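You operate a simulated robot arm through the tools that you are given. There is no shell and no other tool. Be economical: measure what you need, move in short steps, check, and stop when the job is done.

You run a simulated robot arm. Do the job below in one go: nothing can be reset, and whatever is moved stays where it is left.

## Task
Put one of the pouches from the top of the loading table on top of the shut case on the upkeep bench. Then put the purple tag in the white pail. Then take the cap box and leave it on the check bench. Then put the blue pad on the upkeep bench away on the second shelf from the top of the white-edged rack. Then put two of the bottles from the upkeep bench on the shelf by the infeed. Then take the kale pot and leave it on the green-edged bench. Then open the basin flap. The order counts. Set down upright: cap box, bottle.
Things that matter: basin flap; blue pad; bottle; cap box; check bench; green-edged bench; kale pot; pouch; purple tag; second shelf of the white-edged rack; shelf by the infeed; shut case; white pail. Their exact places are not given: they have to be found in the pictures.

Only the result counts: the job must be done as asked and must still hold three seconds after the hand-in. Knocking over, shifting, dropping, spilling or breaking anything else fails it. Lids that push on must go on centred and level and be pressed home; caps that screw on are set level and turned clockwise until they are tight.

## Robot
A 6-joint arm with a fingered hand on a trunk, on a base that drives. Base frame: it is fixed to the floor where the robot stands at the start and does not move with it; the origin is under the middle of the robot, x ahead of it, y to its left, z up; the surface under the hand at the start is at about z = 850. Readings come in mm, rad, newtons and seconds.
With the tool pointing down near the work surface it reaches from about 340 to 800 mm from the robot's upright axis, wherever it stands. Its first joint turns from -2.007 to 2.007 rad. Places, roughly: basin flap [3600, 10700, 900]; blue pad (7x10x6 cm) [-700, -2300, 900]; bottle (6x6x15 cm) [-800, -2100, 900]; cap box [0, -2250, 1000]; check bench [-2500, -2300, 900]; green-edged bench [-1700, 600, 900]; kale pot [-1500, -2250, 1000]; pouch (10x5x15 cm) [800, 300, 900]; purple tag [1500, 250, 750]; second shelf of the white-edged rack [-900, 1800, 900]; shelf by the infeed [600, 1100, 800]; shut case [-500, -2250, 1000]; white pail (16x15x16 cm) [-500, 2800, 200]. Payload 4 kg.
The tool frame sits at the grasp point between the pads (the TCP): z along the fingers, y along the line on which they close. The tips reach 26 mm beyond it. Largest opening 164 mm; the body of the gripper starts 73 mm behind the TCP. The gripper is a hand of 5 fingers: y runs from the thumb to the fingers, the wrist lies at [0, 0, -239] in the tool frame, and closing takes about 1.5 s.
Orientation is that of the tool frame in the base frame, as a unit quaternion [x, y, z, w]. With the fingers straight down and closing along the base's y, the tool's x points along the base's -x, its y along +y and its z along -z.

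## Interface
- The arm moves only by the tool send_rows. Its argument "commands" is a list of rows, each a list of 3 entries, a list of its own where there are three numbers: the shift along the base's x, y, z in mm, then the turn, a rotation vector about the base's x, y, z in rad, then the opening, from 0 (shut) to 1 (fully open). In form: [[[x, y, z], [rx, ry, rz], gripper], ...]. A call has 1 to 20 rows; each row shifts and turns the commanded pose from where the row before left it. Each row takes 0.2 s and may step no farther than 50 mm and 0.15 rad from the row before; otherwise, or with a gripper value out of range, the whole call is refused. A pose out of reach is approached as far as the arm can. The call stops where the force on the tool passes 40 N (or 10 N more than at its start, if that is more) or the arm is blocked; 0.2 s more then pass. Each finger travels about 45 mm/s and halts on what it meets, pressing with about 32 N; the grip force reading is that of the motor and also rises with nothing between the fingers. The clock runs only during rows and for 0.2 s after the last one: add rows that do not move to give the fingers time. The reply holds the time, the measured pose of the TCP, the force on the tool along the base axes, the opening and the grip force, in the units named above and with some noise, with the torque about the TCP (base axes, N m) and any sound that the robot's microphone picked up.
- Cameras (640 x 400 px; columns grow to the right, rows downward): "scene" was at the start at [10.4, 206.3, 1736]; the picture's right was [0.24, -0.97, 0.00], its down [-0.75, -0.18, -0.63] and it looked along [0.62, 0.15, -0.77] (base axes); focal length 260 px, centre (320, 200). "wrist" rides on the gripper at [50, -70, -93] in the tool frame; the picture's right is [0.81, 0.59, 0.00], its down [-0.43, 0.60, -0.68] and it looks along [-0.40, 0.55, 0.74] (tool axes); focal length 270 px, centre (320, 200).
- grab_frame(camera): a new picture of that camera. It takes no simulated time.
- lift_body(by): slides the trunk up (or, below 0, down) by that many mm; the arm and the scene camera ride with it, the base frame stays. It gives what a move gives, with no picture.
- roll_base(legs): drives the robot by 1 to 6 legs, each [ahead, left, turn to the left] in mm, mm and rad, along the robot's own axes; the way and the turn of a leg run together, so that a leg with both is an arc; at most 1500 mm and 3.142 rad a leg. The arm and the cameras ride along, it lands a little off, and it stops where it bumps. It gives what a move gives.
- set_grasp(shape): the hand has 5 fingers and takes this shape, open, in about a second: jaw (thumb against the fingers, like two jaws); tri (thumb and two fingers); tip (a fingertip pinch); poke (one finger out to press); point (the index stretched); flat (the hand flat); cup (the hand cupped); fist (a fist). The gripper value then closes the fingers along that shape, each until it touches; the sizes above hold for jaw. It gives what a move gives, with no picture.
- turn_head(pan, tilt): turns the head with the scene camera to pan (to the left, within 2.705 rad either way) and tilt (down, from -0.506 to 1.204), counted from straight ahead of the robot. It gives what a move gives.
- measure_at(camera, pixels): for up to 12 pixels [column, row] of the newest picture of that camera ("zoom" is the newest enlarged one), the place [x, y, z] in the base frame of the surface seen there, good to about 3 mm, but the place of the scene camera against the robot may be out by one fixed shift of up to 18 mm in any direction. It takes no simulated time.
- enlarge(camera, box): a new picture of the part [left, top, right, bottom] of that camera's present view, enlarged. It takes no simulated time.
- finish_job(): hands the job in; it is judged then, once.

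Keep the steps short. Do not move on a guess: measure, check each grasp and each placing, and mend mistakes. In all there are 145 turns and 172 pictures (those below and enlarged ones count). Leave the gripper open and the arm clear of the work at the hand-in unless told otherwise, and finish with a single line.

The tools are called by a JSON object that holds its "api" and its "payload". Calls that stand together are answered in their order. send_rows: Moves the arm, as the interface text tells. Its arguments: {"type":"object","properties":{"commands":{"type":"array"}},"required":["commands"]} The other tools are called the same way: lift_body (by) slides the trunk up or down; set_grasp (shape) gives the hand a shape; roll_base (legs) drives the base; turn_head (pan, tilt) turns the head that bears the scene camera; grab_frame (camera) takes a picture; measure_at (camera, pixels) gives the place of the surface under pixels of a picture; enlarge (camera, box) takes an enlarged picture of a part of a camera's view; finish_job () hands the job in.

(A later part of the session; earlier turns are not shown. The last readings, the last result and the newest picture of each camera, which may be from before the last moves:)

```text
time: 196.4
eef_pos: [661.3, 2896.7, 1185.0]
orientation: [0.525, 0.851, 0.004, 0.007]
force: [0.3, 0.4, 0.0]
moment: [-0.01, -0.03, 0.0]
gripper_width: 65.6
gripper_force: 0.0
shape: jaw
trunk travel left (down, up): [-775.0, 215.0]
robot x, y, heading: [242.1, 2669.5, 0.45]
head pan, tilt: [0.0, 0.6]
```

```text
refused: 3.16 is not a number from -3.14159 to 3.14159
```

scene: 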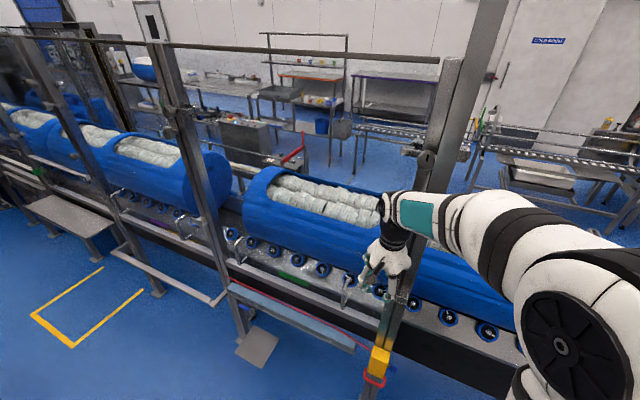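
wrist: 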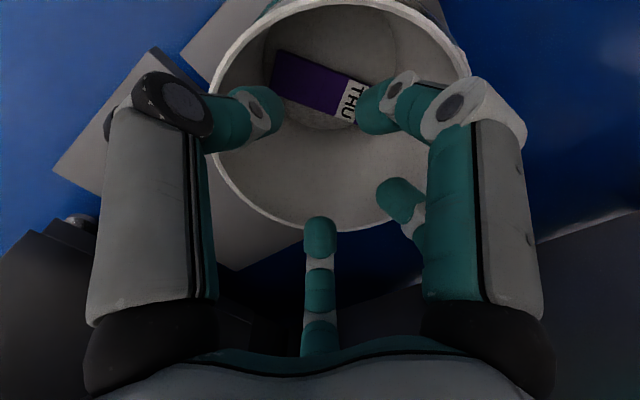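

{"api": "roll_base", "payload": {"legs": [[0, 0, 1.16], [0, 0, 3.1], [650, 0, 0], [0, -470, 0], [1400, 0, 0], [1300, 0, 0]]}}

{"api": "turn_head", "payload": {"pan": 0.2, "tilt": 0.5}}

{"api": "grab_frame", "payload": {"camera": "scene"}}

```text
time: 223.9
eef_pos: [133.9, -874.9, 1185.4]
orientation: [0.992, 0.127, 0.001, 0.007]
force: [0.6, 0.3, 0.4]
moment: [0.05, 0.0, 0.02]
gripper_width: 65.3
gripper_force: 0.1
shape: jaw
trunk travel left (down, up): [-775.0, 215.0]
robot x, y, heading: [6.7, -418.2, -1.336]
head pan, tilt: [0.0, 0.6]
stopped in leg 6: the robot was blocked; the commanded pose is now the measured one
```

```text
time: 224.6
eef_pos: [133.6, -873.7, 1187.1]
orientation: [0.992, 0.127, 0.0, 0.008]
force: [-0.3, 0.5, 0.1]
moment: [-0.04, 0.03, 0.01]
gripper_width: 65.4
gripper_force: 0.2
shape: jaw
trunk travel left (down, up): [-775.0, 215.0]
robot x, y, heading: [2.6, -415.6, -1.334]
head pan, tilt: [0.201, 0.499]
```

```text
110 pictures are left
```

scene: 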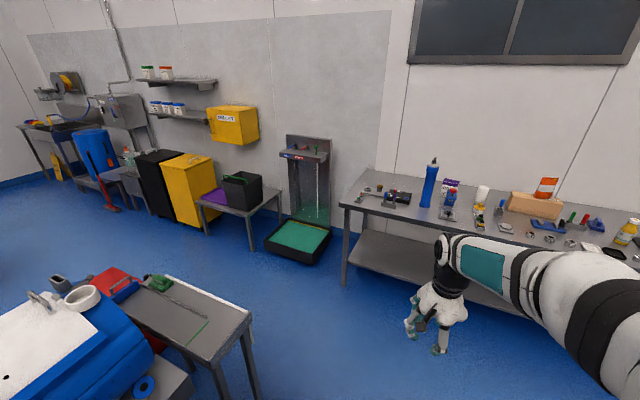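

Heading drifted and I bumped something on the left. I look there.

{"api": "turn_head", "payload": {"pan": 1.3, "tilt": 0.9}}

{"api": "grab_frame", "payload": {"camera": "scene"}}

```text
time: 225.9
eef_pos: [134.6, -872.5, 1184.7]
orientation: [0.992, 0.127, 0.0, 0.007]
force: [-0.2, -0.1, -0.5]
moment: [0.0, 0.02, -0.03]
gripper_width: 65.5
gripper_force: 0.1
shape: jaw
trunk travel left (down, up): [-775.0, 215.0]
robot x, y, heading: [3.8, -417.7, -1.33]
head pan, tilt: [1.3, 0.901]
```

```text
109 pictures are left
```

scene: 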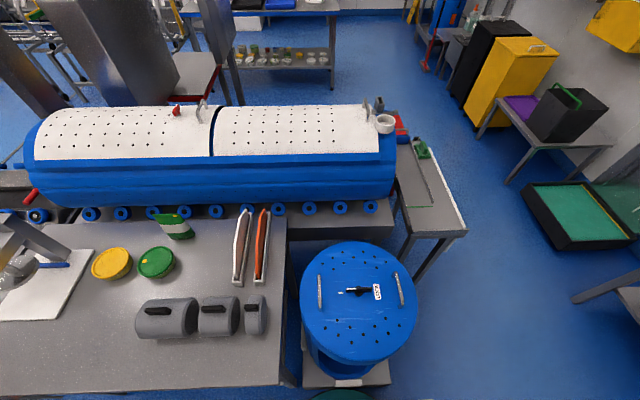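

{"api": "measure_at", "payload": {"camera": "scene", "pixels": [[358, 292], [320, 290], [398, 290], [375, 290], [345, 382], [305, 375], [388, 375], [165, 262], [130, 262]]}}

```text
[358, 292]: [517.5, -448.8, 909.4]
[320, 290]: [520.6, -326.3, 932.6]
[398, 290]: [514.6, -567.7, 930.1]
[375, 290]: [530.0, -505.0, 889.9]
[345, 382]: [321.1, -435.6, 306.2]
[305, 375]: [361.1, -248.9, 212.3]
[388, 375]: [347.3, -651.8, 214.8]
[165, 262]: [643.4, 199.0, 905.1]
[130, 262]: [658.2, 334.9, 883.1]
```

The barrel hasn't moved; the base had touched its trolley handle. I shift right, straighten to -1.571, and drive to the bench.

{"api": "roll_base", "payload": {"legs": [[0, -250, 0], [0, 0, -0.237], [1000, 0, 0]]}}

{"api": "turn_head", "payload": {"pan": 0.2, "tilt": 0.75}}

{"api": "grab_frame", "payload": {"camera": "scene"}}

```text
time: 233.4
eef_pos: [-212.7, -1945.5, 1185.3]
orientation: [1.0, 0.01, 0.0, 0.008]
force: [0.2, 0.0, -0.3]
moment: [0.02, 0.01, -0.03]
gripper_width: 65.3
gripper_force: 0.0
shape: jaw
trunk travel left (down, up): [-775.0, 215.0]
robot x, y, heading: [-236.0, -1472.2, -1.562]
head pan, tilt: [1.3, 0.901]
```

```text
time: 234.7
eef_pos: [-213.0, -1945.1, 1187.0]
orientation: [1.0, 0.01, -0.001, 0.008]
force: [-0.6, 0.2, 0.1]
moment: [0.0, 0.01, 0.0]
gripper_width: 65.7
gripper_force: 0.1
shape: jaw
trunk travel left (down, up): [-775.0, 215.0]
robot x, y, heading: [-234.3, -1473.3, -1.558]
head pan, tilt: [0.201, 0.75]
```

```text
108 pictures are left
```

scene: 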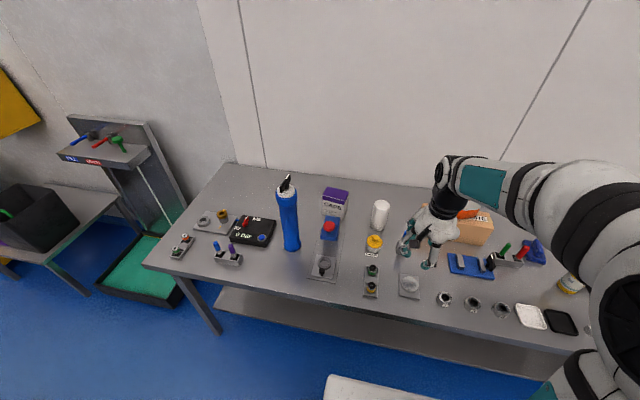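

{"api": "enlarge", "payload": {"camera": "scene", "box": [260, 160, 440, 300]}}

{"api": "measure_at", "payload": {"camera": "scene", "pixels": [[335, 195], [325, 190], [347, 193], [323, 201], [344, 204], [334, 213], [330, 226], [380, 203], [289, 190], [374, 240], [323, 212]]}}

```text
2.86 times, centred on (350, 230) of scene
```

zoom: 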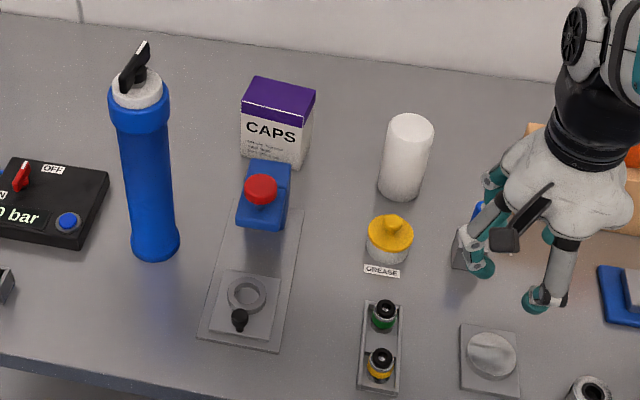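

```text
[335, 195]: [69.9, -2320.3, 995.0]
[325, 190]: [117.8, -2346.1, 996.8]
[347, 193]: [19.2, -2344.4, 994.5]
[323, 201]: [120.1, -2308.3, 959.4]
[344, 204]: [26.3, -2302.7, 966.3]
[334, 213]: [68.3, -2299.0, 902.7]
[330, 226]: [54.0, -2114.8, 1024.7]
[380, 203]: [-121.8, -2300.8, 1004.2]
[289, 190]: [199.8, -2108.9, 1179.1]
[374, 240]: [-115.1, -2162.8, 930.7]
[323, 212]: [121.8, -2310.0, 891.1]
```

The cap box is the purple-white "CAPS" carton at (73,-2335), top z ≈ 982. I move 200 mm left and 130 mm ahead.

{"api": "roll_base", "payload": {"legs": [[0, 200, -0.01], [130, 0, 0]]}}

{"api": "send_rows", "payload": {"commands": [[[0, -40, 0], [0, 0, 0], 0.5], [[10, -40, 0], [0, 0, 0], 0.6], [[20, -40, 0], [0, 0, 0], 0.65], [[20, -40, 0], [0, 0, 0], 0.65], [[25, -30, 0], [0, 0, 0], 0.65], [[0, -10, -10], [0, 0, 0], 0.65], [[0, 0, 0], [0, 0, 0], 0.65]]}}

{"api": "grab_frame", "payload": {"camera": "wrist"}}

{"api": "grab_frame", "payload": {"camera": "scene"}}

```text
time: 237.2
eef_pos: [-19.6, -2074.1, 1185.6]
orientation: [1.0, 0.005, 0.0, 0.007]
force: [-0.1, 0.0, -0.3]
moment: [0.02, 0.01, -0.02]
gripper_width: 65.6
gripper_force: 0.0
shape: jaw
trunk travel left (down, up): [-775.0, 215.0]
robot x, y, heading: [-35.8, -1605.7, -1.579]
head pan, tilt: [0.201, 0.75]
```

```text
time: 238.8
eef_pos: [56.4, -2271.0, 1176.4]
orientation: [1.0, 0.004, -0.001, 0.008]
force: [0.7, 0.2, 0.3]
moment: [-0.02, -0.01, -0.01]
gripper_width: 106.0
gripper_force: 0.0
shape: jaw
trunk travel left (down, up): [-775.0, 215.0]
robot x, y, heading: [-36.0, -1599.1, -1.573]
head pan, tilt: [0.201, 0.75]
```

```text
106 pictures are left
```

wrist: 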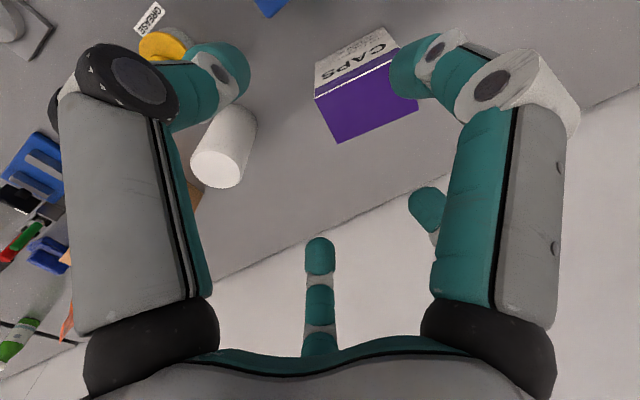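

```text
105 pictures are left
```

scene: 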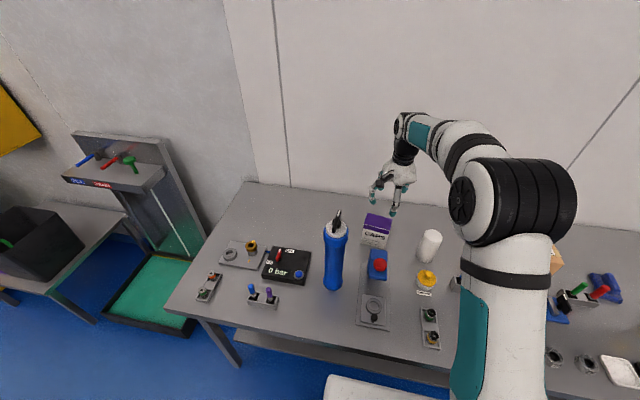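

{"api": "measure_at", "payload": {"camera": "wrist", "pixels": [[318, 95], [338, 140], [415, 110], [365, 105], [360, 122], [325, 120], [345, 82], [388, 66], [400, 90], [320, 88], [300, 220], [360, 180]]}}

```text
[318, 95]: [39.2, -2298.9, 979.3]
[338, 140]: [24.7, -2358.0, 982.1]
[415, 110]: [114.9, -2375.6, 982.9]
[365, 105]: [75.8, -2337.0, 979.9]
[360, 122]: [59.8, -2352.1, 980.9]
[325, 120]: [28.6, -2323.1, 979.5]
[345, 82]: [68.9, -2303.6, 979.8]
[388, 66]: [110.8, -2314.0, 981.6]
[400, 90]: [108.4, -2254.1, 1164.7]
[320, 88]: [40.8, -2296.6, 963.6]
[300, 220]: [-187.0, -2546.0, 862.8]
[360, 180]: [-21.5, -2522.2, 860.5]
```

The box top centre is (72,-2336), z 981, yawed about -0.19 rad, depth ~62. I align and descend to z ≈ 940.

{"api": "send_rows", "payload": {"commands": [[[8, -32, 0], [0, 0, -0.1], 0.65], [[8, -33, 0], [0, 0, -0.09], 0.65], [[0, 0, -48], [0, 0, 0], 0.65], [[0, 0, -48], [0, 0, 0], 0.65], [[0, 0, -48], [0, 0, 0], 0.65], [[0, 0, -30], [0, 0, 0], 0.65], [[0, 0, 0], [0, 0, 0], 0.65]]}}

{"api": "grab_frame", "payload": {"camera": "wrist"}}

```text
time: 240.4
eef_pos: [72.7, -2337.3, 1001.7]
orientation: [0.996, -0.09, -0.001, 0.007]
force: [0.6, -0.4, 1.3]
moment: [-0.03, -0.07, -0.06]
gripper_width: 106.9
gripper_force: 0.0
shape: jaw
trunk travel left (down, up): [-775.0, 215.0]
robot x, y, heading: [-41.7, -1600.3, -1.575]
head pan, tilt: [0.201, 0.75]
```

```text
104 pictures are left
```

wrist: 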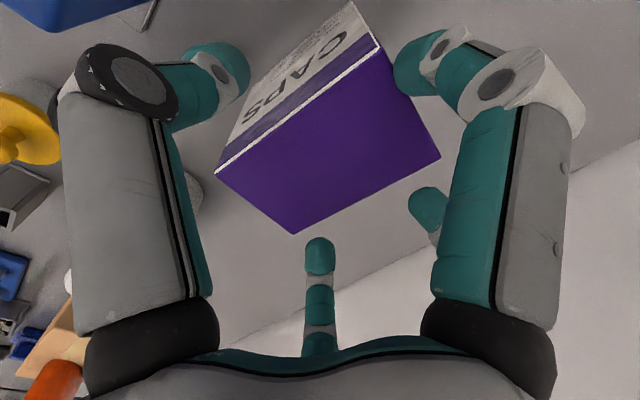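

The right digit looks close to the box's front-right corner. I measure digit tips and box corners.

{"api": "measure_at", "payload": {"camera": "wrist", "pixels": [[230, 70], [200, 55], [400, 65], [410, 85], [420, 45], [320, 250], [425, 205], [378, 48], [436, 155], [295, 230], [218, 172], [385, 60]]}}

{"api": "enlarge", "payload": {"camera": "scene", "box": [330, 140, 450, 260]}}

```text
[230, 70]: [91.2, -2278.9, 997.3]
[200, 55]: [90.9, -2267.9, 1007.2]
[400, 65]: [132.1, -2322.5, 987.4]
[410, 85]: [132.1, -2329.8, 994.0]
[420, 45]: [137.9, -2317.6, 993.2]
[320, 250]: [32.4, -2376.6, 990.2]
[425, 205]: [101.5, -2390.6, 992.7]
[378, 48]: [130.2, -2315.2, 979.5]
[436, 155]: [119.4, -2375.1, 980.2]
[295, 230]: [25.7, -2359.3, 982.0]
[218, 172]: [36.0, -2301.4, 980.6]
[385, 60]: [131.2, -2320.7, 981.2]
```

```text
3.33 times, centred on (390, 200) of scene
```

zoom: 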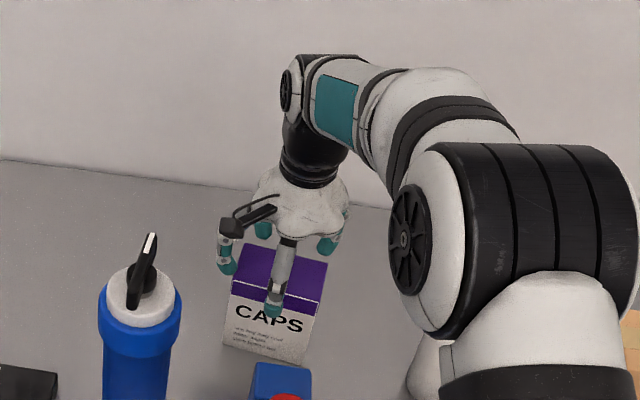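

The index digit hangs beside the box's right side with ~3 mm. I shift +10 mm in x, then descend to z 942 and close.

{"api": "send_rows", "payload": {"commands": [[[10, -2, 0], [0, 0, 0], 0.65], [[0, 0, -20], [0, 0, 0], 0.65], [[0, 0, -20], [0, 0, 0], 0.65], [[0, 0, -20], [0, 0, 0], 0.65], [[0, 0, 0], [0, 0, 0], 0.65], [[0, 0, 0], [0, 0, 0], 0.4], [[0, 0, 0], [0, 0, 0], 0.2], [[0, 0, 0], [0, 0, 0], 0.1], [[0, 0, 0], [0, 0, 0], 0.1], [[0, 0, 0], [0, 0, 0], 0.1], [[0, 0, 0], [0, 0, 0], 0.1]]}}

{"api": "grab_frame", "payload": {"camera": "wrist"}}

```text
time: 242.8
eef_pos: [82.7, -2340.2, 941.1]
orientation: [0.996, -0.092, -0.002, 0.008]
force: [0.5, -0.1, 0.0]
moment: [0.02, -0.03, 0.0]
gripper_width: 72.8
gripper_force: 31.6
shape: jaw
trunk travel left (down, up): [-775.0, 215.0]
robot x, y, heading: [-32.8, -1598.5, -1.574]
head pan, tilt: [0.201, 0.75]
```

```text
102 pictures are left
```

wrist: 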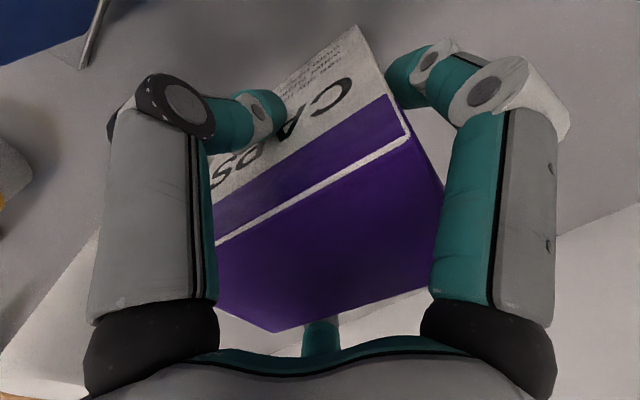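

Gripped at 73 mm. I lift slowly to z ≈ 1130.

{"api": "send_rows", "payload": {"commands": [[[0, 0, 10], [0, 0, 0], 0.1], [[0, 0, 20], [0, 0, 0], 0.1], [[0, 0, 40], [0, 0, 0], 0.1], [[0, 0, 40], [0, 0, 0], 0.1], [[0, 0, 40], [0, 0, 0], 0.1], [[0, 0, 40], [0, 0, 0], 0.1], [[0, 0, 40], [0, 0, 0], 0.1], [[0, 0, 30], [0, 0, 0], 0.1]]}}

{"api": "grab_frame", "payload": {"camera": "wrist"}}

{"api": "grab_frame", "payload": {"camera": "scene"}}

```text
time: 244.6
eef_pos: [81.4, -2338.1, 1200.7]
orientation: [0.996, -0.09, -0.003, 0.008]
force: [0.0, 1.4, -2.1]
moment: [-0.02, 0.03, -0.02]
gripper_width: 73.0
gripper_force: 32.1
shape: jaw
trunk travel left (down, up): [-775.0, 215.0]
robot x, y, heading: [-35.2, -1596.1, -1.574]
head pan, tilt: [0.201, 0.75]
```

```text
101 pictures are left
```

wrist: 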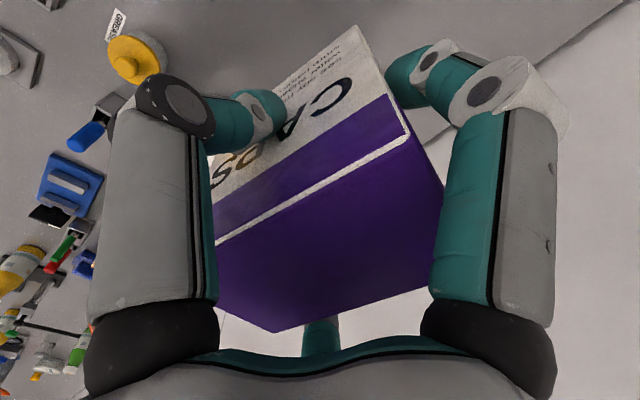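

```text
100 pictures are left
```

scene: 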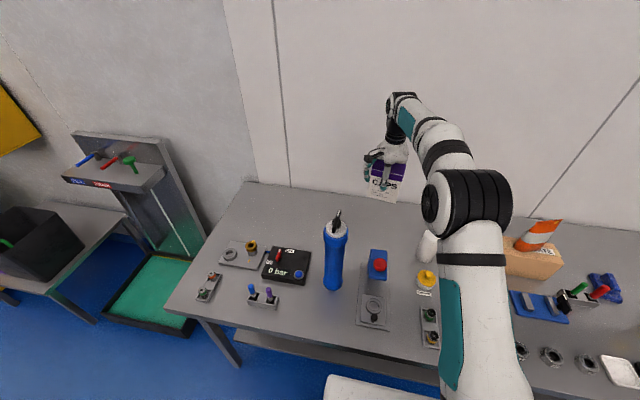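

Held firmly. I draw the arm back 200 mm, back off, and strafe right along to the check bench.

{"api": "send_rows", "payload": {"commands": [[[-12, 45, 0], [0, 0, 0], 0.1], [[-12, 45, 0], [0, 0, 0], 0.1], [[-12, 45, 0], [0, 0, 0], 0.1], [[-12, 45, 0], [0, 0, 0], 0.1], [[-12, 45, 0], [0, 0, 0], 0.1]]}}

{"api": "roll_base", "payload": {"legs": [[-180, 0, 0], [0, -1200, 0], [0, -1100, 0]]}}

{"api": "turn_head", "payload": {"pan": -0.1, "tilt": 0.7}}

{"api": "grab_frame", "payload": {"camera": "scene"}}

```text
time: 245.8
eef_pos: [21.1, -2114.0, 1203.3]
orientation: [0.996, -0.09, -0.002, 0.009]
force: [0.2, 0.8, -1.6]
moment: [-0.03, -0.02, -0.04]
gripper_width: 72.9
gripper_force: 32.1
shape: jaw
trunk travel left (down, up): [-775.0, 215.0]
robot x, y, heading: [-35.4, -1602.3, -1.579]
head pan, tilt: [0.201, 0.75]
```

```text
time: 258.2
eef_pos: [-2283.4, -1937.0, 1203.6]
orientation: [0.996, -0.085, -0.001, 0.007]
force: [-0.2, -0.1, -2.1]
moment: [0.0, -0.01, -0.01]
gripper_width: 72.9
gripper_force: 31.8
shape: jaw
trunk travel left (down, up): [-775.0, 215.0]
robot x, y, heading: [-2344.0, -1423.4, -1.564]
head pan, tilt: [0.201, 0.75]
```

```text
time: 259.0
eef_pos: [-2282.4, -1937.7, 1203.0]
orientation: [0.996, -0.086, -0.001, 0.007]
force: [-0.4, 0.4, -1.9]
moment: [-0.01, 0.02, -0.01]
gripper_width: 72.9
gripper_force: 32.2
shape: jaw
trunk travel left (down, up): [-775.0, 215.0]
robot x, y, heading: [-2344.8, -1424.4, -1.569]
head pan, tilt: [-0.099, 0.7]
```

```text
99 pictures are left
```

scene: 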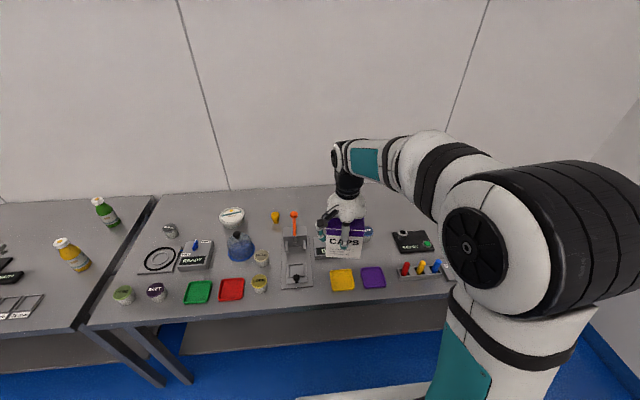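

{"api": "enlarge", "payload": {"camera": "scene", "box": [85, 170, 285, 310]}}

{"api": "enlarge", "payload": {"camera": "scene", "box": [260, 170, 460, 310]}}

{"api": "measure_at", "payload": {"camera": "scene", "pixels": [[275, 205], [295, 213], [260, 225], [275, 240], [375, 215], [390, 205], [400, 225], [360, 195], [375, 240], [124, 293], [155, 292], [180, 200]]}}

```text
2.86 times, centred on (185, 240) of scene
```

zoom: 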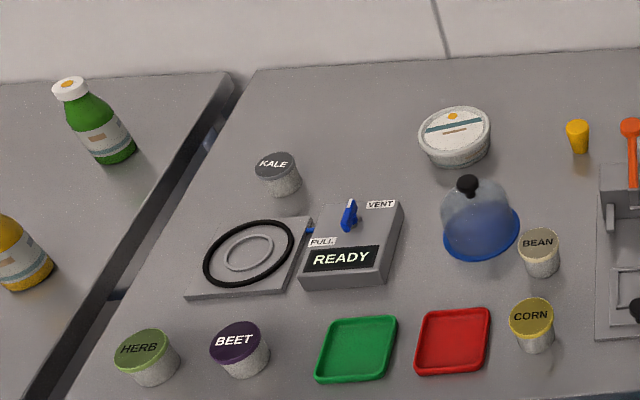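

```text
2.86 times, centred on (360, 240) of scene
```

zoom: 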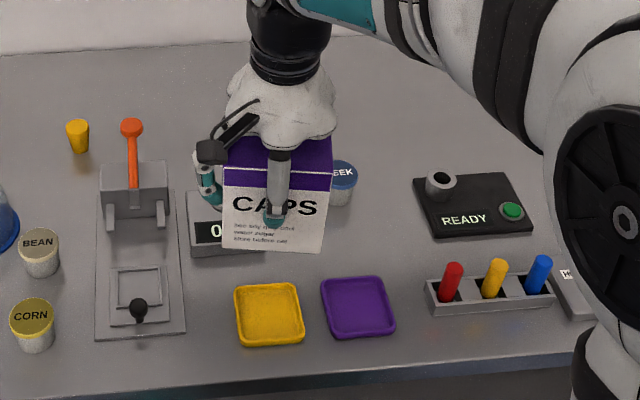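

```text
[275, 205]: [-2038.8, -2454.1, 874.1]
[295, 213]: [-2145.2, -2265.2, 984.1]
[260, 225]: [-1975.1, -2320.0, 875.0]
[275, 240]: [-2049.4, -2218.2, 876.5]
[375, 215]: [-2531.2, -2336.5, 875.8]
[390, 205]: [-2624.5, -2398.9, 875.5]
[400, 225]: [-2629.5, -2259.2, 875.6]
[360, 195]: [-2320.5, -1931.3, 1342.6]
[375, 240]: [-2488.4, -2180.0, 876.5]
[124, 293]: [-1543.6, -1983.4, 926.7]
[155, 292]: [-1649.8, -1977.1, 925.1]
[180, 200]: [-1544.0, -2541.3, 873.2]
```

The KALE pot is also seen here (dark lid). The strip behind, around (-2500,-2370), is free. I drive 190 mm ahead and 100 mm right.

{"api": "roll_base", "payload": {"legs": [[0, -100, 0], [190, 0, 0]]}}

{"api": "send_rows", "payload": {"commands": [[[-15, -45, 0], [0, 0, 0.05], 0.1], [[-15, -45, 0], [0, 0, 0.05], 0.1], [[-15, -45, 0], [0, 0, 0.04], 0.1], [[-15, -45, 0], [0, 0, 0.04], 0.1], [[-15, -45, 0], [0, 0, 0], 0.1]]}}

{"api": "grab_frame", "payload": {"camera": "wrist"}}

{"api": "grab_frame", "payload": {"camera": "scene"}}

```text
time: 261.3
eef_pos: [-2382.8, -2127.4, 1202.2]
orientation: [0.996, -0.086, -0.001, 0.007]
force: [0.2, -0.6, -1.5]
moment: [0.03, -0.01, 0.01]
gripper_width: 72.8
gripper_force: 32.2
shape: jaw
trunk travel left (down, up): [-775.0, 215.0]
robot x, y, heading: [-2442.6, -1610.6, -1.566]
head pan, tilt: [-0.099, 0.7]
```

```text
time: 262.5
eef_pos: [-2457.9, -2353.3, 1202.9]
orientation: [1.0, 0.005, 0.0, 0.006]
force: [-0.6, -0.3, -1.6]
moment: [0.04, -0.02, 0.02]
gripper_width: 72.7
gripper_force: 32.7
shape: jaw
trunk travel left (down, up): [-775.0, 215.0]
robot x, y, heading: [-2445.7, -1608.8, -1.57]
head pan, tilt: [-0.099, 0.7]
```

```text
96 pictures are left
```

wrist: 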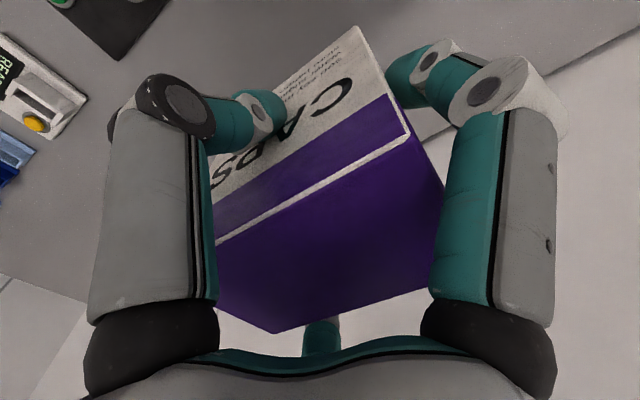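

```text
95 pictures are left
```

scene: 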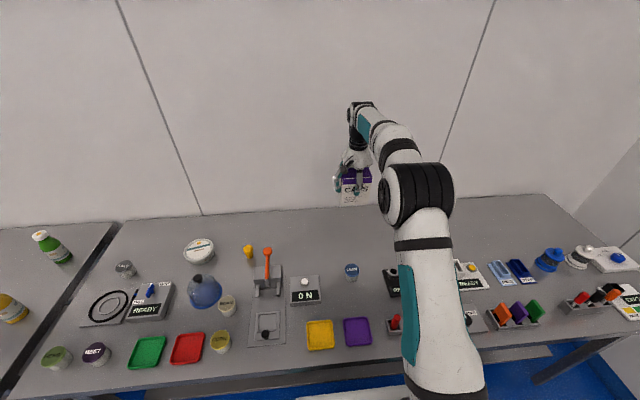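

{"api": "measure_at", "payload": {"camera": "scene", "pixels": [[351, 266], [352, 278], [340, 235], [360, 235], [320, 245], [390, 270], [357, 192]]}}

{"api": "measure_at", "payload": {"camera": "wrist", "pixels": [[275, 330], [430, 285], [407, 138], [220, 240], [360, 40], [120, 55], [300, 20], [450, 90]]}}

```text
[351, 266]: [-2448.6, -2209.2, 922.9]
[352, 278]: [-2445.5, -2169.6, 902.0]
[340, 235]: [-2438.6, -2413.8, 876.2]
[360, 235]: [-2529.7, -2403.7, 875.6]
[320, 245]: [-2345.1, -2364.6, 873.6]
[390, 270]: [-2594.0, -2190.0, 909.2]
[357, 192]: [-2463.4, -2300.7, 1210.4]
```

```text
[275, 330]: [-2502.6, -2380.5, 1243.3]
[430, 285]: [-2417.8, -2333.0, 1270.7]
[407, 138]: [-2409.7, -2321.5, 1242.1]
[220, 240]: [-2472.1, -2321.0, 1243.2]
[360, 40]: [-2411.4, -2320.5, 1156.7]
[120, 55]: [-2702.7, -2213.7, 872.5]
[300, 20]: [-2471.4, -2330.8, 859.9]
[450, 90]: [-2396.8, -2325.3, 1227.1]
```

I shift 15 mm back and lower to just above the bench (TCP ≈ 946).

{"api": "send_rows", "payload": {"commands": [[[0, -15, 0], [0, 0, 0], 0.1], [[0, 0, -48], [0, 0, 0], 0.1], [[0, 0, -48], [0, 0, 0], 0.1], [[0, 0, -48], [0, 0, 0], 0.1], [[0, 0, -48], [0, 0, 0], 0.1], [[0, 0, -40], [0, 0, 0], 0.1], [[0, 0, -20], [0, 0, 0], 0.1], [[0, 0, -5], [0, 0, 0], 0.1], [[0, 0, -3], [0, 0, 0], 0.1], [[0, 0, 0], [0, 0, 0], 0.1]]}}

{"api": "enlarge", "payload": {"camera": "scene", "box": [280, 160, 440, 300]}}

```text
time: 264.7
eef_pos: [-2459.1, -2366.6, 943.7]
orientation: [1.0, 0.004, -0.001, 0.008]
force: [-0.2, 0.5, -1.9]
moment: [0.03, 0.0, 0.03]
gripper_width: 72.4
gripper_force: 31.7
shape: jaw
trunk travel left (down, up): [-775.0, 215.0]
robot x, y, heading: [-2444.5, -1610.8, -1.57]
head pan, tilt: [-0.099, 0.7]
```

```text
2.86 times, centred on (360, 230) of scene
```

zoom: 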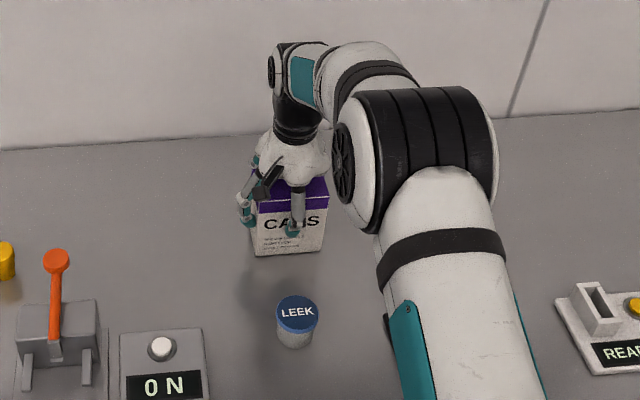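

Almost down. I lower by 2 mm steps to contact, then open.

{"api": "send_rows", "payload": {"commands": [[[0, 0, -2], [0, 0, 0], 0.1], [[0, 0, -2], [0, 0, 0], 0.1], [[0, 0, -1], [0, 0, 0], 0.1], [[0, 0, 0], [0, 0, 0], 0.1]]}}

```text
time: 265.7
eef_pos: [-2458.4, -2366.6, 940.2]
orientation: [1.0, 0.003, -0.001, 0.01]
force: [0.8, -2.5, 10.2]
moment: [0.26, -0.03, 0.02]
gripper_width: 72.6
gripper_force: 31.8
shape: jaw
trunk travel left (down, up): [-775.0, 215.0]
robot x, y, heading: [-2448.6, -1610.0, -1.567]
head pan, tilt: [-0.099, 0.7]
```

Contact (10 N). Open and rise.

{"api": "send_rows", "payload": {"commands": [[[0, 0, 0], [0, 0, 0], 0.5], [[0, 0, 0], [0, 0, 0], 0.6], [[0, 0, 0], [0, 0, 0], 0.65], [[0, 0, 0], [0, 0, 0], 0.65], [[0, 0, 0], [0, 0, 0], 0.65], [[0, 0, 30], [0, 0, 0], 0.65], [[0, 0, 45], [0, 0, 0], 0.65], [[0, 0, 50], [0, 0, 0], 0.65], [[0, 0, 50], [0, 0, 0], 0.65], [[0, 0, 50], [0, 0, 0], 0.65], [[0, 45, 20], [0, 0, 0], 0.65], [[0, 50, 0], [0, 0, 0], 0.65], [[0, 50, 0], [0, 0, 0], 0.65], [[0, 50, 0], [0, 0, 0], 0.65]]}}

{"api": "grab_frame", "payload": {"camera": "scene"}}

```text
time: 268.7
eef_pos: [-2457.8, -2168.7, 1178.4]
orientation: [1.0, 0.004, -0.001, 0.009]
force: [-0.2, -0.2, -1.8]
moment: [-0.02, -0.02, -0.06]
gripper_width: 106.3
gripper_force: 0.0
shape: jaw
trunk travel left (down, up): [-775.0, 215.0]
robot x, y, heading: [-2446.4, -1610.8, -1.57]
head pan, tilt: [-0.099, 0.7]
```

```text
93 pictures are left
```

scene: 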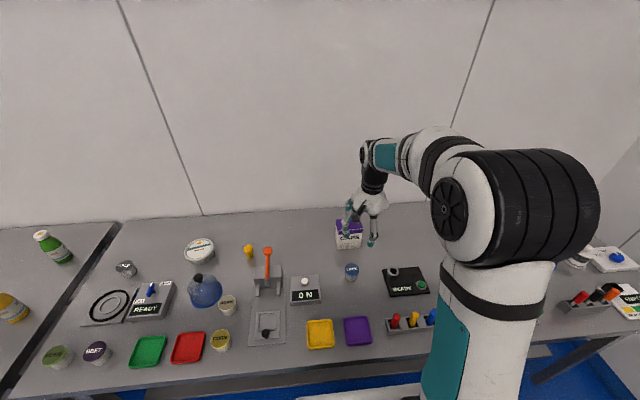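

The cap box stands on the check bench. Now back to the upkeep bench for the blue pad (~(-700,-2300)).

{"api": "roll_base", "payload": {"legs": [[-150, 0, 0], [0, 900, 0], [0, 800, 0]]}}

{"api": "turn_head", "payload": {"pan": 0.1, "tilt": 0.75}}

{"api": "grab_frame", "payload": {"camera": "scene"}}

```text
time: 278.5
eef_pos: [-729.3, -2024.5, 1178.4]
orientation: [1.0, 0.002, -0.001, 0.008]
force: [0.1, 0.3, -1.2]
moment: [0.02, 0.01, 0.0]
gripper_width: 106.1
gripper_force: 0.0
shape: jaw
trunk travel left (down, up): [-775.0, 215.0]
robot x, y, heading: [-714.9, -1463.4, -1.569]
head pan, tilt: [-0.099, 0.7]
```

```text
time: 279.2
eef_pos: [-729.4, -2024.8, 1178.5]
orientation: [1.0, 0.002, -0.001, 0.008]
force: [-0.5, -1.3, 0.2]
moment: [-0.01, -0.01, -0.02]
gripper_width: 105.9
gripper_force: 0.2
shape: jaw
trunk travel left (down, up): [-775.0, 215.0]
robot x, y, heading: [-712.3, -1464.8, -1.575]
head pan, tilt: [0.099, 0.75]
```

```text
92 pictures are left
```

scene: 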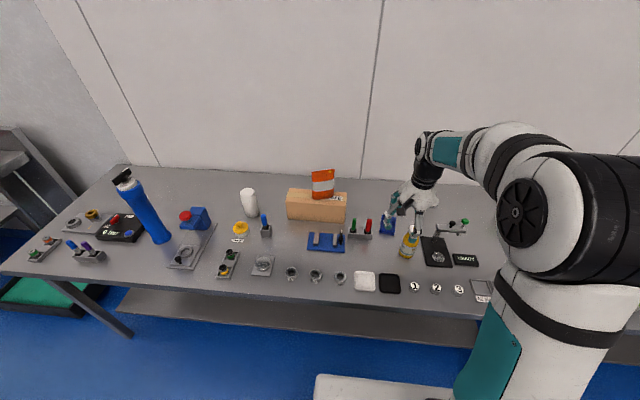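

Pouch still stands on the case. The pad is behind the hand near (388,222). I look with the wrist camera and enlarge.

{"api": "grab_frame", "payload": {"camera": "wrist"}}

{"api": "enlarge", "payload": {"camera": "scene", "box": [330, 170, 490, 300]}}

{"api": "measure_at", "payload": {"camera": "scene", "pixels": [[388, 220], [386, 230], [392, 225], [408, 240], [416, 230], [435, 245], [382, 215]]}}

```text
91 pictures are left
```

wrist: 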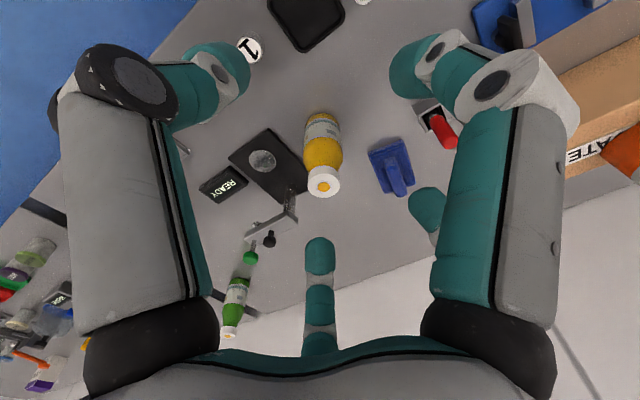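

```text
3.08 times, centred on (410, 235) of scene
```

zoom: 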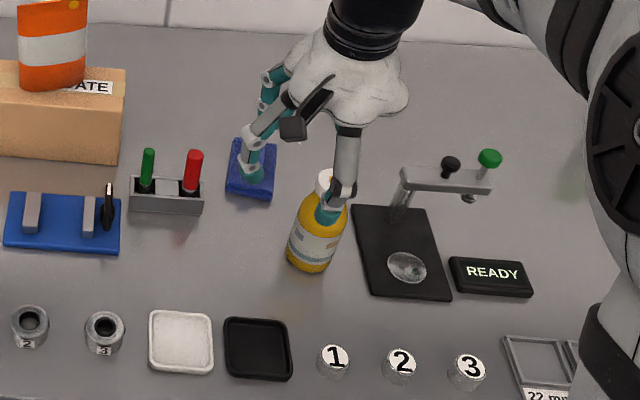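

```text
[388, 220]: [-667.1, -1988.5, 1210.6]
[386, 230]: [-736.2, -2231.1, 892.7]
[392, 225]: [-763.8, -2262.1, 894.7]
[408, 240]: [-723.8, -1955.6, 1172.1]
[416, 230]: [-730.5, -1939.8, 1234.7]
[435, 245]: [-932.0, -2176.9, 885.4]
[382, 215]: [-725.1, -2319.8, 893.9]
```

{"api": "enlarge", "payload": {"camera": "wrist", "box": [300, 90, 480, 210]}}

{"api": "measure_at", "payload": {"camera": "wrist", "pixels": [[372, 155], [380, 188], [399, 140], [412, 182], [392, 150], [398, 185], [396, 165], [385, 165], [405, 165], [325, 182], [330, 140]]}}

```text
3.33 times, centred on (390, 150) of wrist
```

zoom: 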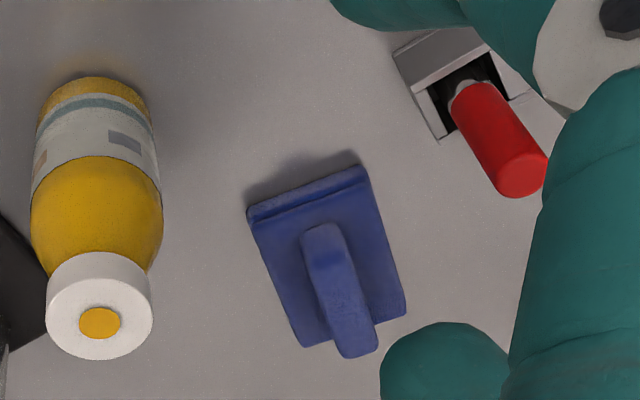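

```text
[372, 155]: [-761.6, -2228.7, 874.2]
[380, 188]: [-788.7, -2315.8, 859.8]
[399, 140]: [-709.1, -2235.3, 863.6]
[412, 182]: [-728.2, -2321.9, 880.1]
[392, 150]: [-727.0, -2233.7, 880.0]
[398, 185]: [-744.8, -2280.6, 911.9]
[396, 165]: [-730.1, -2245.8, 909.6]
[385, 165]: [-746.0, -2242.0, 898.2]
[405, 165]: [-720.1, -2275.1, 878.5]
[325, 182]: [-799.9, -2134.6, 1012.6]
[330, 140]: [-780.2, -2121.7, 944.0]
```

The pad has a plate (top z 880) with a raised grip (top z 912) running nearly along y. The rack's shelf gap will need a tilted hand, so a narrower pinch suits better. I try the "tip" shape and look at it.

{"api": "set_grasp", "payload": {"shape": "tip"}}

{"api": "grab_frame", "payload": {"camera": "wrist"}}

{"api": "enlarge", "payload": {"camera": "scene", "box": [370, 140, 490, 260]}}

```text
time: 280.1
eef_pos: [-730.0, -2024.1, 1177.9]
orientation: [1.0, 0.002, -0.001, 0.007]
force: [0.4, 0.0, 0.1]
moment: [-0.04, 0.01, -0.01]
gripper_width: 164.0
gripper_force: 0.0
shape: tip
trunk travel left (down, up): [-775.0, 215.0]
robot x, y, heading: [-710.3, -1462.4, -1.572]
head pan, tilt: [0.099, 0.75]
```

```text
88 pictures are left
```

wrist: 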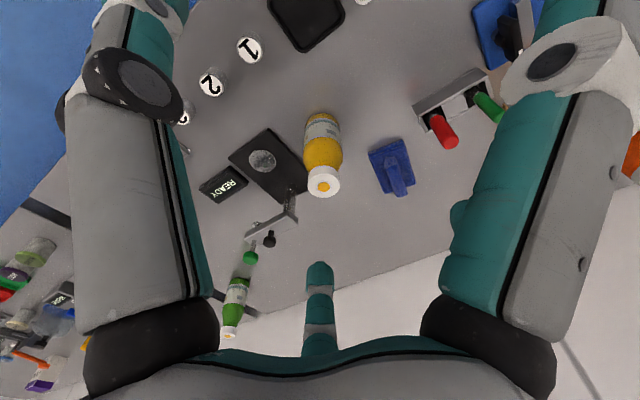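

```text
3.33 times, centred on (430, 200) of scene
```

zoom: 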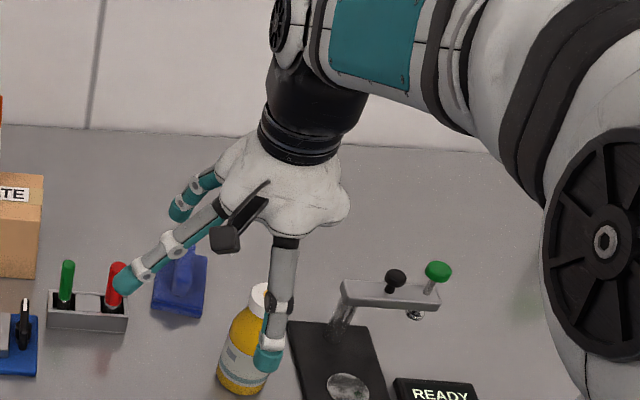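

The tip shape doesn't fold the other fingers, so jaw it is. I'll take the pad's ridge from above, closing across it. I drive 130 mm ahead and set jaw.

{"api": "set_grasp", "payload": {"shape": "jaw"}}

{"api": "roll_base", "payload": {"legs": [[130, 0, 0]]}}

{"api": "send_rows", "payload": {"commands": [[[0, -12, 0], [0, 0, 0.13], 0.45], [[0, -12, 0], [0, 0, 0.13], 0.45], [[0, -12, 0], [0, 0, 0.13], 0.45], [[0, -12, 0], [0, 0, 0.13], 0.45], [[0, -12, 0], [0, 0, 0.13], 0.45], [[0, -12, 0], [0, 0, 0.13], 0.45], [[-2, -12, 0], [0, 0, 0.13], 0.45], [[-2, -12, 0], [0, 0, 0.13], 0.45], [[-2, -12, 0], [0, 0, 0.13], 0.45], [[-2, -11, 0], [0, 0, 0.13], 0.45], [[0, 0, -45], [0, 0, 0], 0.45], [[0, 0, -45], [0, 0, 0], 0.45], [[0, 0, 0], [0, 0, 0], 0.45]]}}

{"api": "grab_frame", "payload": {"camera": "wrist"}}

```text
time: 281.0
eef_pos: [-730.0, -2024.8, 1176.2]
orientation: [1.0, 0.002, -0.001, 0.007]
force: [0.5, 0.0, 0.2]
moment: [-0.01, -0.05, 0.0]
gripper_width: 163.8
gripper_force: 0.1
shape: jaw
trunk travel left (down, up): [-775.0, 215.0]
robot x, y, heading: [-711.5, -1458.4, -1.571]
head pan, tilt: [0.099, 0.75]
```

```text
time: 282.3
eef_pos: [-730.8, -2151.3, 1177.3]
orientation: [1.0, 0.001, -0.001, 0.007]
force: [0.1, 0.0, 0.0]
moment: [0.05, -0.03, -0.01]
gripper_width: 163.9
gripper_force: 0.0
shape: jaw
trunk travel left (down, up): [-775.0, 215.0]
robot x, y, heading: [-715.5, -1589.4, -1.572]
head pan, tilt: [0.099, 0.75]
```

```text
time: 285.1
eef_pos: [-737.4, -2271.1, 1086.5]
orientation: [0.795, 0.606, 0.004, 0.007]
force: [0.1, 0.0, -0.5]
moment: [0.01, 0.0, -0.01]
gripper_width: 74.0
gripper_force: 0.0
shape: jaw
trunk travel left (down, up): [-775.0, 215.0]
robot x, y, heading: [-714.5, -1588.7, -1.575]
head pan, tilt: [0.099, 0.75]
```

```text
86 pictures are left
```

wrist: 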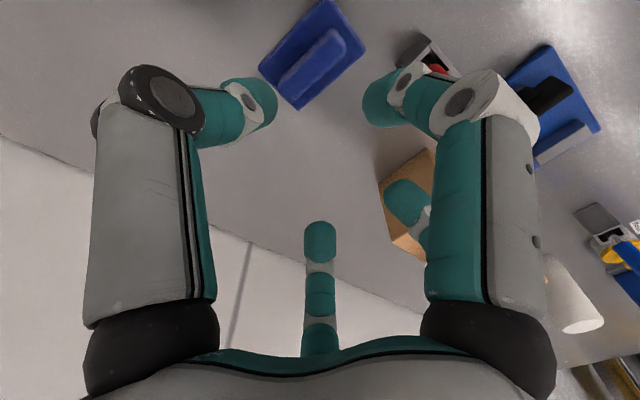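

{"api": "measure_at", "payload": {"camera": "wrist", "pixels": [[340, 40], [285, 85], [312, 62], [322, 2], [365, 48], [260, 70], [300, 108], [437, 66], [425, 45], [400, 60], [385, 95], [405, 200]]}}

{"api": "enlarge", "payload": {"camera": "scene", "box": [310, 180, 450, 300]}}

```text
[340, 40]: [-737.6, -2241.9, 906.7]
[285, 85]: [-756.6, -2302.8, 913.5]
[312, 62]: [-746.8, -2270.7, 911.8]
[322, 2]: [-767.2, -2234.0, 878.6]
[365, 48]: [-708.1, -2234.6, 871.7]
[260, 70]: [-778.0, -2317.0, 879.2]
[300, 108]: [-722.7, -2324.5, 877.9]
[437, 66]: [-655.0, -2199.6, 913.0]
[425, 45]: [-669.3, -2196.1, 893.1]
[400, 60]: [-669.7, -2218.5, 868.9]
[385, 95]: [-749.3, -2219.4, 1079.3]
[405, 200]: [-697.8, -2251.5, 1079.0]
```

```text
3.33 times, centred on (380, 240) of scene
```

zoom: 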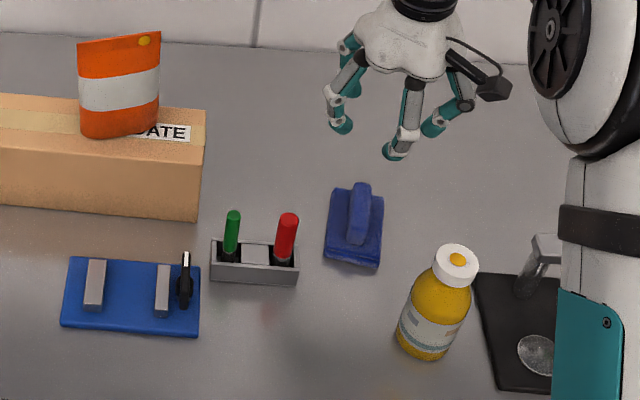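

Ridge centre is (-747,-2272), top 912. I fine-align and descend to z 911, then close.

{"api": "send_rows", "payload": {"commands": [[[-9, -1, 0], [0, 0, -0.045], 0.35], [[0, 0, -45], [0, 0, 0], 0.33], [[0, 0, -45], [0, 0, 0], 0.33], [[0, 0, -45], [0, 0, 0], 0.33], [[0, 0, -30], [0, 0, 0], 0.33], [[0, 0, -10], [0, 0, 0], 0.33], [[0, 0, 0], [0, 0, 0], 0.33]]}}

{"api": "grab_frame", "payload": {"camera": "wrist"}}

```text
time: 286.7
eef_pos: [-745.7, -2270.8, 912.7]
orientation: [0.809, 0.588, 0.004, 0.006]
force: [0.4, -0.4, -0.2]
moment: [0.01, -0.01, 0.02]
gripper_width: 54.7
gripper_force: 0.0
shape: jaw
trunk travel left (down, up): [-775.0, 215.0]
robot x, y, heading: [-713.5, -1592.5, -1.576]
head pan, tilt: [0.099, 0.75]
```

```text
84 pictures are left
```

wrist: 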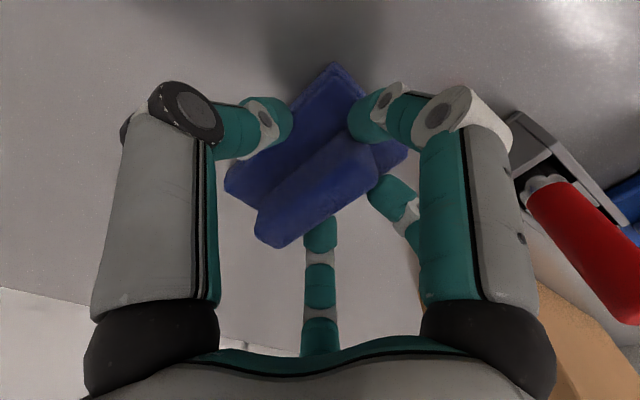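

I nudge 7 mm toward the robot so the index clears the ridge's near end, then close.

{"api": "send_rows", "payload": {"commands": [[[2, 7, 0], [0, 0, 0], 0.33], [[0, 0, -2], [0, 0, 0], 0.33], [[0, 0, 0], [0, 0, 0], 0.2], [[0, 0, 0], [0, 0, 0], 0.1], [[0, 0, 0], [0, 0, 0], 0], [[0, 0, 0], [0, 0, 0], 0], [[0, 0, 0], [0, 0, 0], 0], [[0, 0, 0], [0, 0, 0], 0], [[0, 0, 0], [0, 0, 0], 0]]}}

{"api": "grab_frame", "payload": {"camera": "wrist"}}

```text
time: 288.7
eef_pos: [-745.4, -2264.6, 910.7]
orientation: [0.809, 0.588, 0.004, 0.006]
force: [0.5, 0.2, 0.1]
moment: [0.02, -0.01, 0.02]
gripper_width: 18.6
gripper_force: 31.9
shape: jaw
trunk travel left (down, up): [-775.0, 215.0]
robot x, y, heading: [-716.6, -1594.6, -1.572]
head pan, tilt: [0.099, 0.75]
```

```text
83 pictures are left
```

wrist: 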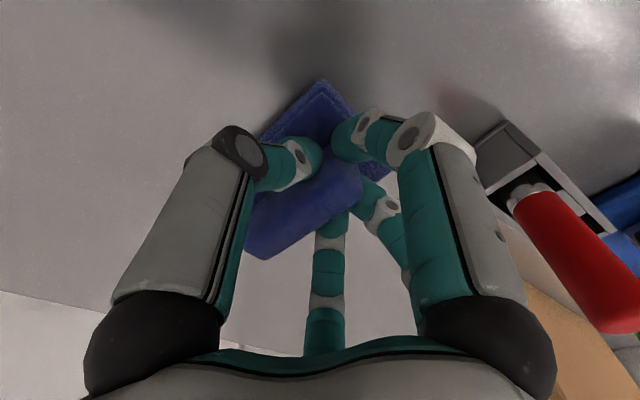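

Gripped on the ridge (18.6 mm). I lift and check.

{"api": "send_rows", "payload": {"commands": [[[0, 0, 10], [0, 0, 0], 0], [[0, 0, 30], [0, 0, 0], 0], [[0, 0, 45], [0, 0, 0], 0], [[0, 0, 45], [0, 0, 0], 0], [[0, 0, 45], [0, 0, 0], 0], [[0, 0, 45], [0, 0, 0], 0], [[0, 45, 0], [0, 0, 0.08], 0], [[0, 45, 0], [0, 0, 0.08], 0], [[0, 45, 0], [0, 0, 0.08], 0], [[0, 30, 0], [0, 0, 0.07], 0]]}}

{"api": "grab_frame", "payload": {"camera": "wrist"}}

```text
time: 290.9
eef_pos: [-747.1, -2098.9, 1131.0]
orientation: [0.708, 0.706, 0.004, 0.007]
force: [0.5, 0.3, -0.8]
moment: [0.01, 0.02, -0.03]
gripper_width: 18.8
gripper_force: 31.6
shape: jaw
trunk travel left (down, up): [-775.0, 215.0]
robot x, y, heading: [-712.1, -1589.6, -1.573]
head pan, tilt: [0.099, 0.75]
```

```text
82 pictures are left
```

wrist: 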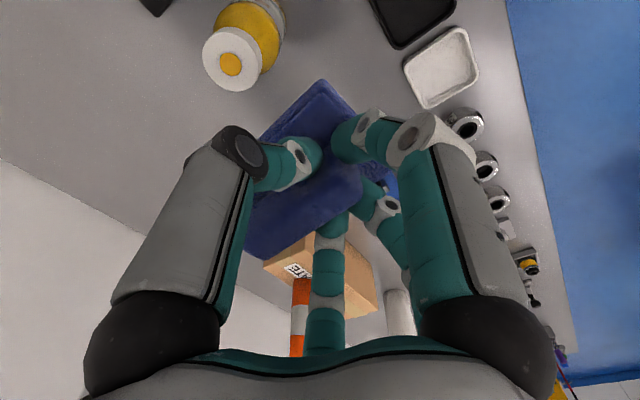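

Pad is held level. I back out: 250 mm back, 540 mm left, then reverse north in the aisle.

{"api": "roll_base", "payload": {"legs": [[-250, 0, 0], [0, 530, 0], [-1400, 0, 0], [-1400, 0, 0]]}}

{"api": "turn_head", "payload": {"pan": -1.5, "tilt": 0.6}}

{"api": "grab_frame", "payload": {"camera": "scene"}}

```text
time: 308.4
eef_pos: [-263.4, 915.4, 1132.0]
orientation: [0.699, 0.715, 0.004, 0.007]
force: [-0.1, 0.0, -0.4]
moment: [-0.03, 0.01, 0.02]
gripper_width: 18.6
gripper_force: 31.6
shape: jaw
trunk travel left (down, up): [-775.0, 215.0]
robot x, y, heading: [-239.8, 1425.9, -1.547]
head pan, tilt: [0.099, 0.75]
```

```text
time: 310.1
eef_pos: [-264.0, 915.6, 1131.1]
orientation: [0.699, 0.715, 0.005, 0.006]
force: [0.2, 0.4, -1.2]
moment: [0.0, 0.03, 0.02]
gripper_width: 18.7
gripper_force: 31.6
shape: jaw
trunk travel left (down, up): [-775.0, 215.0]
robot x, y, heading: [-239.5, 1421.7, -1.544]
head pan, tilt: [-1.499, 0.6]
```

```text
81 pictures are left
```

scene: 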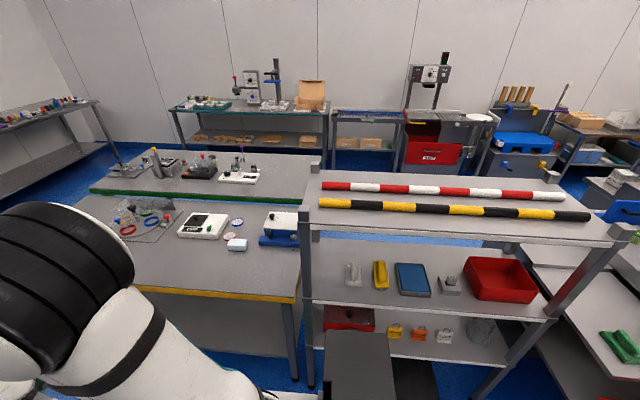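

{"api": "enlarge", "payload": {"camera": "scene", "box": [290, 160, 630, 390]}}

{"api": "measure_at", "payload": {"camera": "scene", "pixels": [[320, 300], [330, 275], [340, 250], [353, 285], [380, 290], [412, 292], [430, 305], [450, 290], [545, 315], [310, 233], [600, 245], [420, 237]]}}

```text
1.74 times, centred on (460, 275) of scene
```

zoom: 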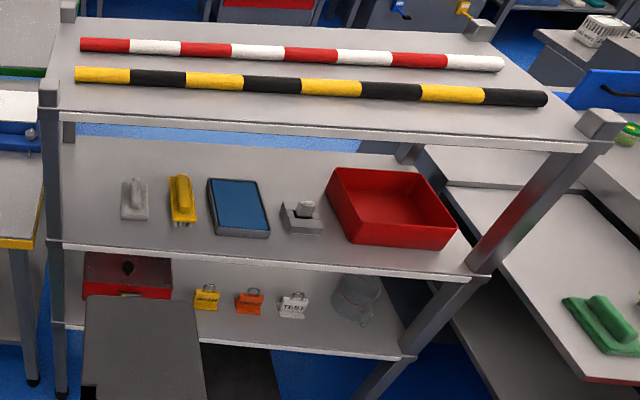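

```text
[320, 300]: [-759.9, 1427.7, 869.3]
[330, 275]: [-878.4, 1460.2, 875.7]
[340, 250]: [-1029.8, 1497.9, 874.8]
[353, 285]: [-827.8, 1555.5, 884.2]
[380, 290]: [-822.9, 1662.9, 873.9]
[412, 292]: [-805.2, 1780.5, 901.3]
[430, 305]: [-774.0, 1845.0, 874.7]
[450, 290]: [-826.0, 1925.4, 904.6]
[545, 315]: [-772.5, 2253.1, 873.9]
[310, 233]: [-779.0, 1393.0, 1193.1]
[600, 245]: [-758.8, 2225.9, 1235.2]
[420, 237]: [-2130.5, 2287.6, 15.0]
```

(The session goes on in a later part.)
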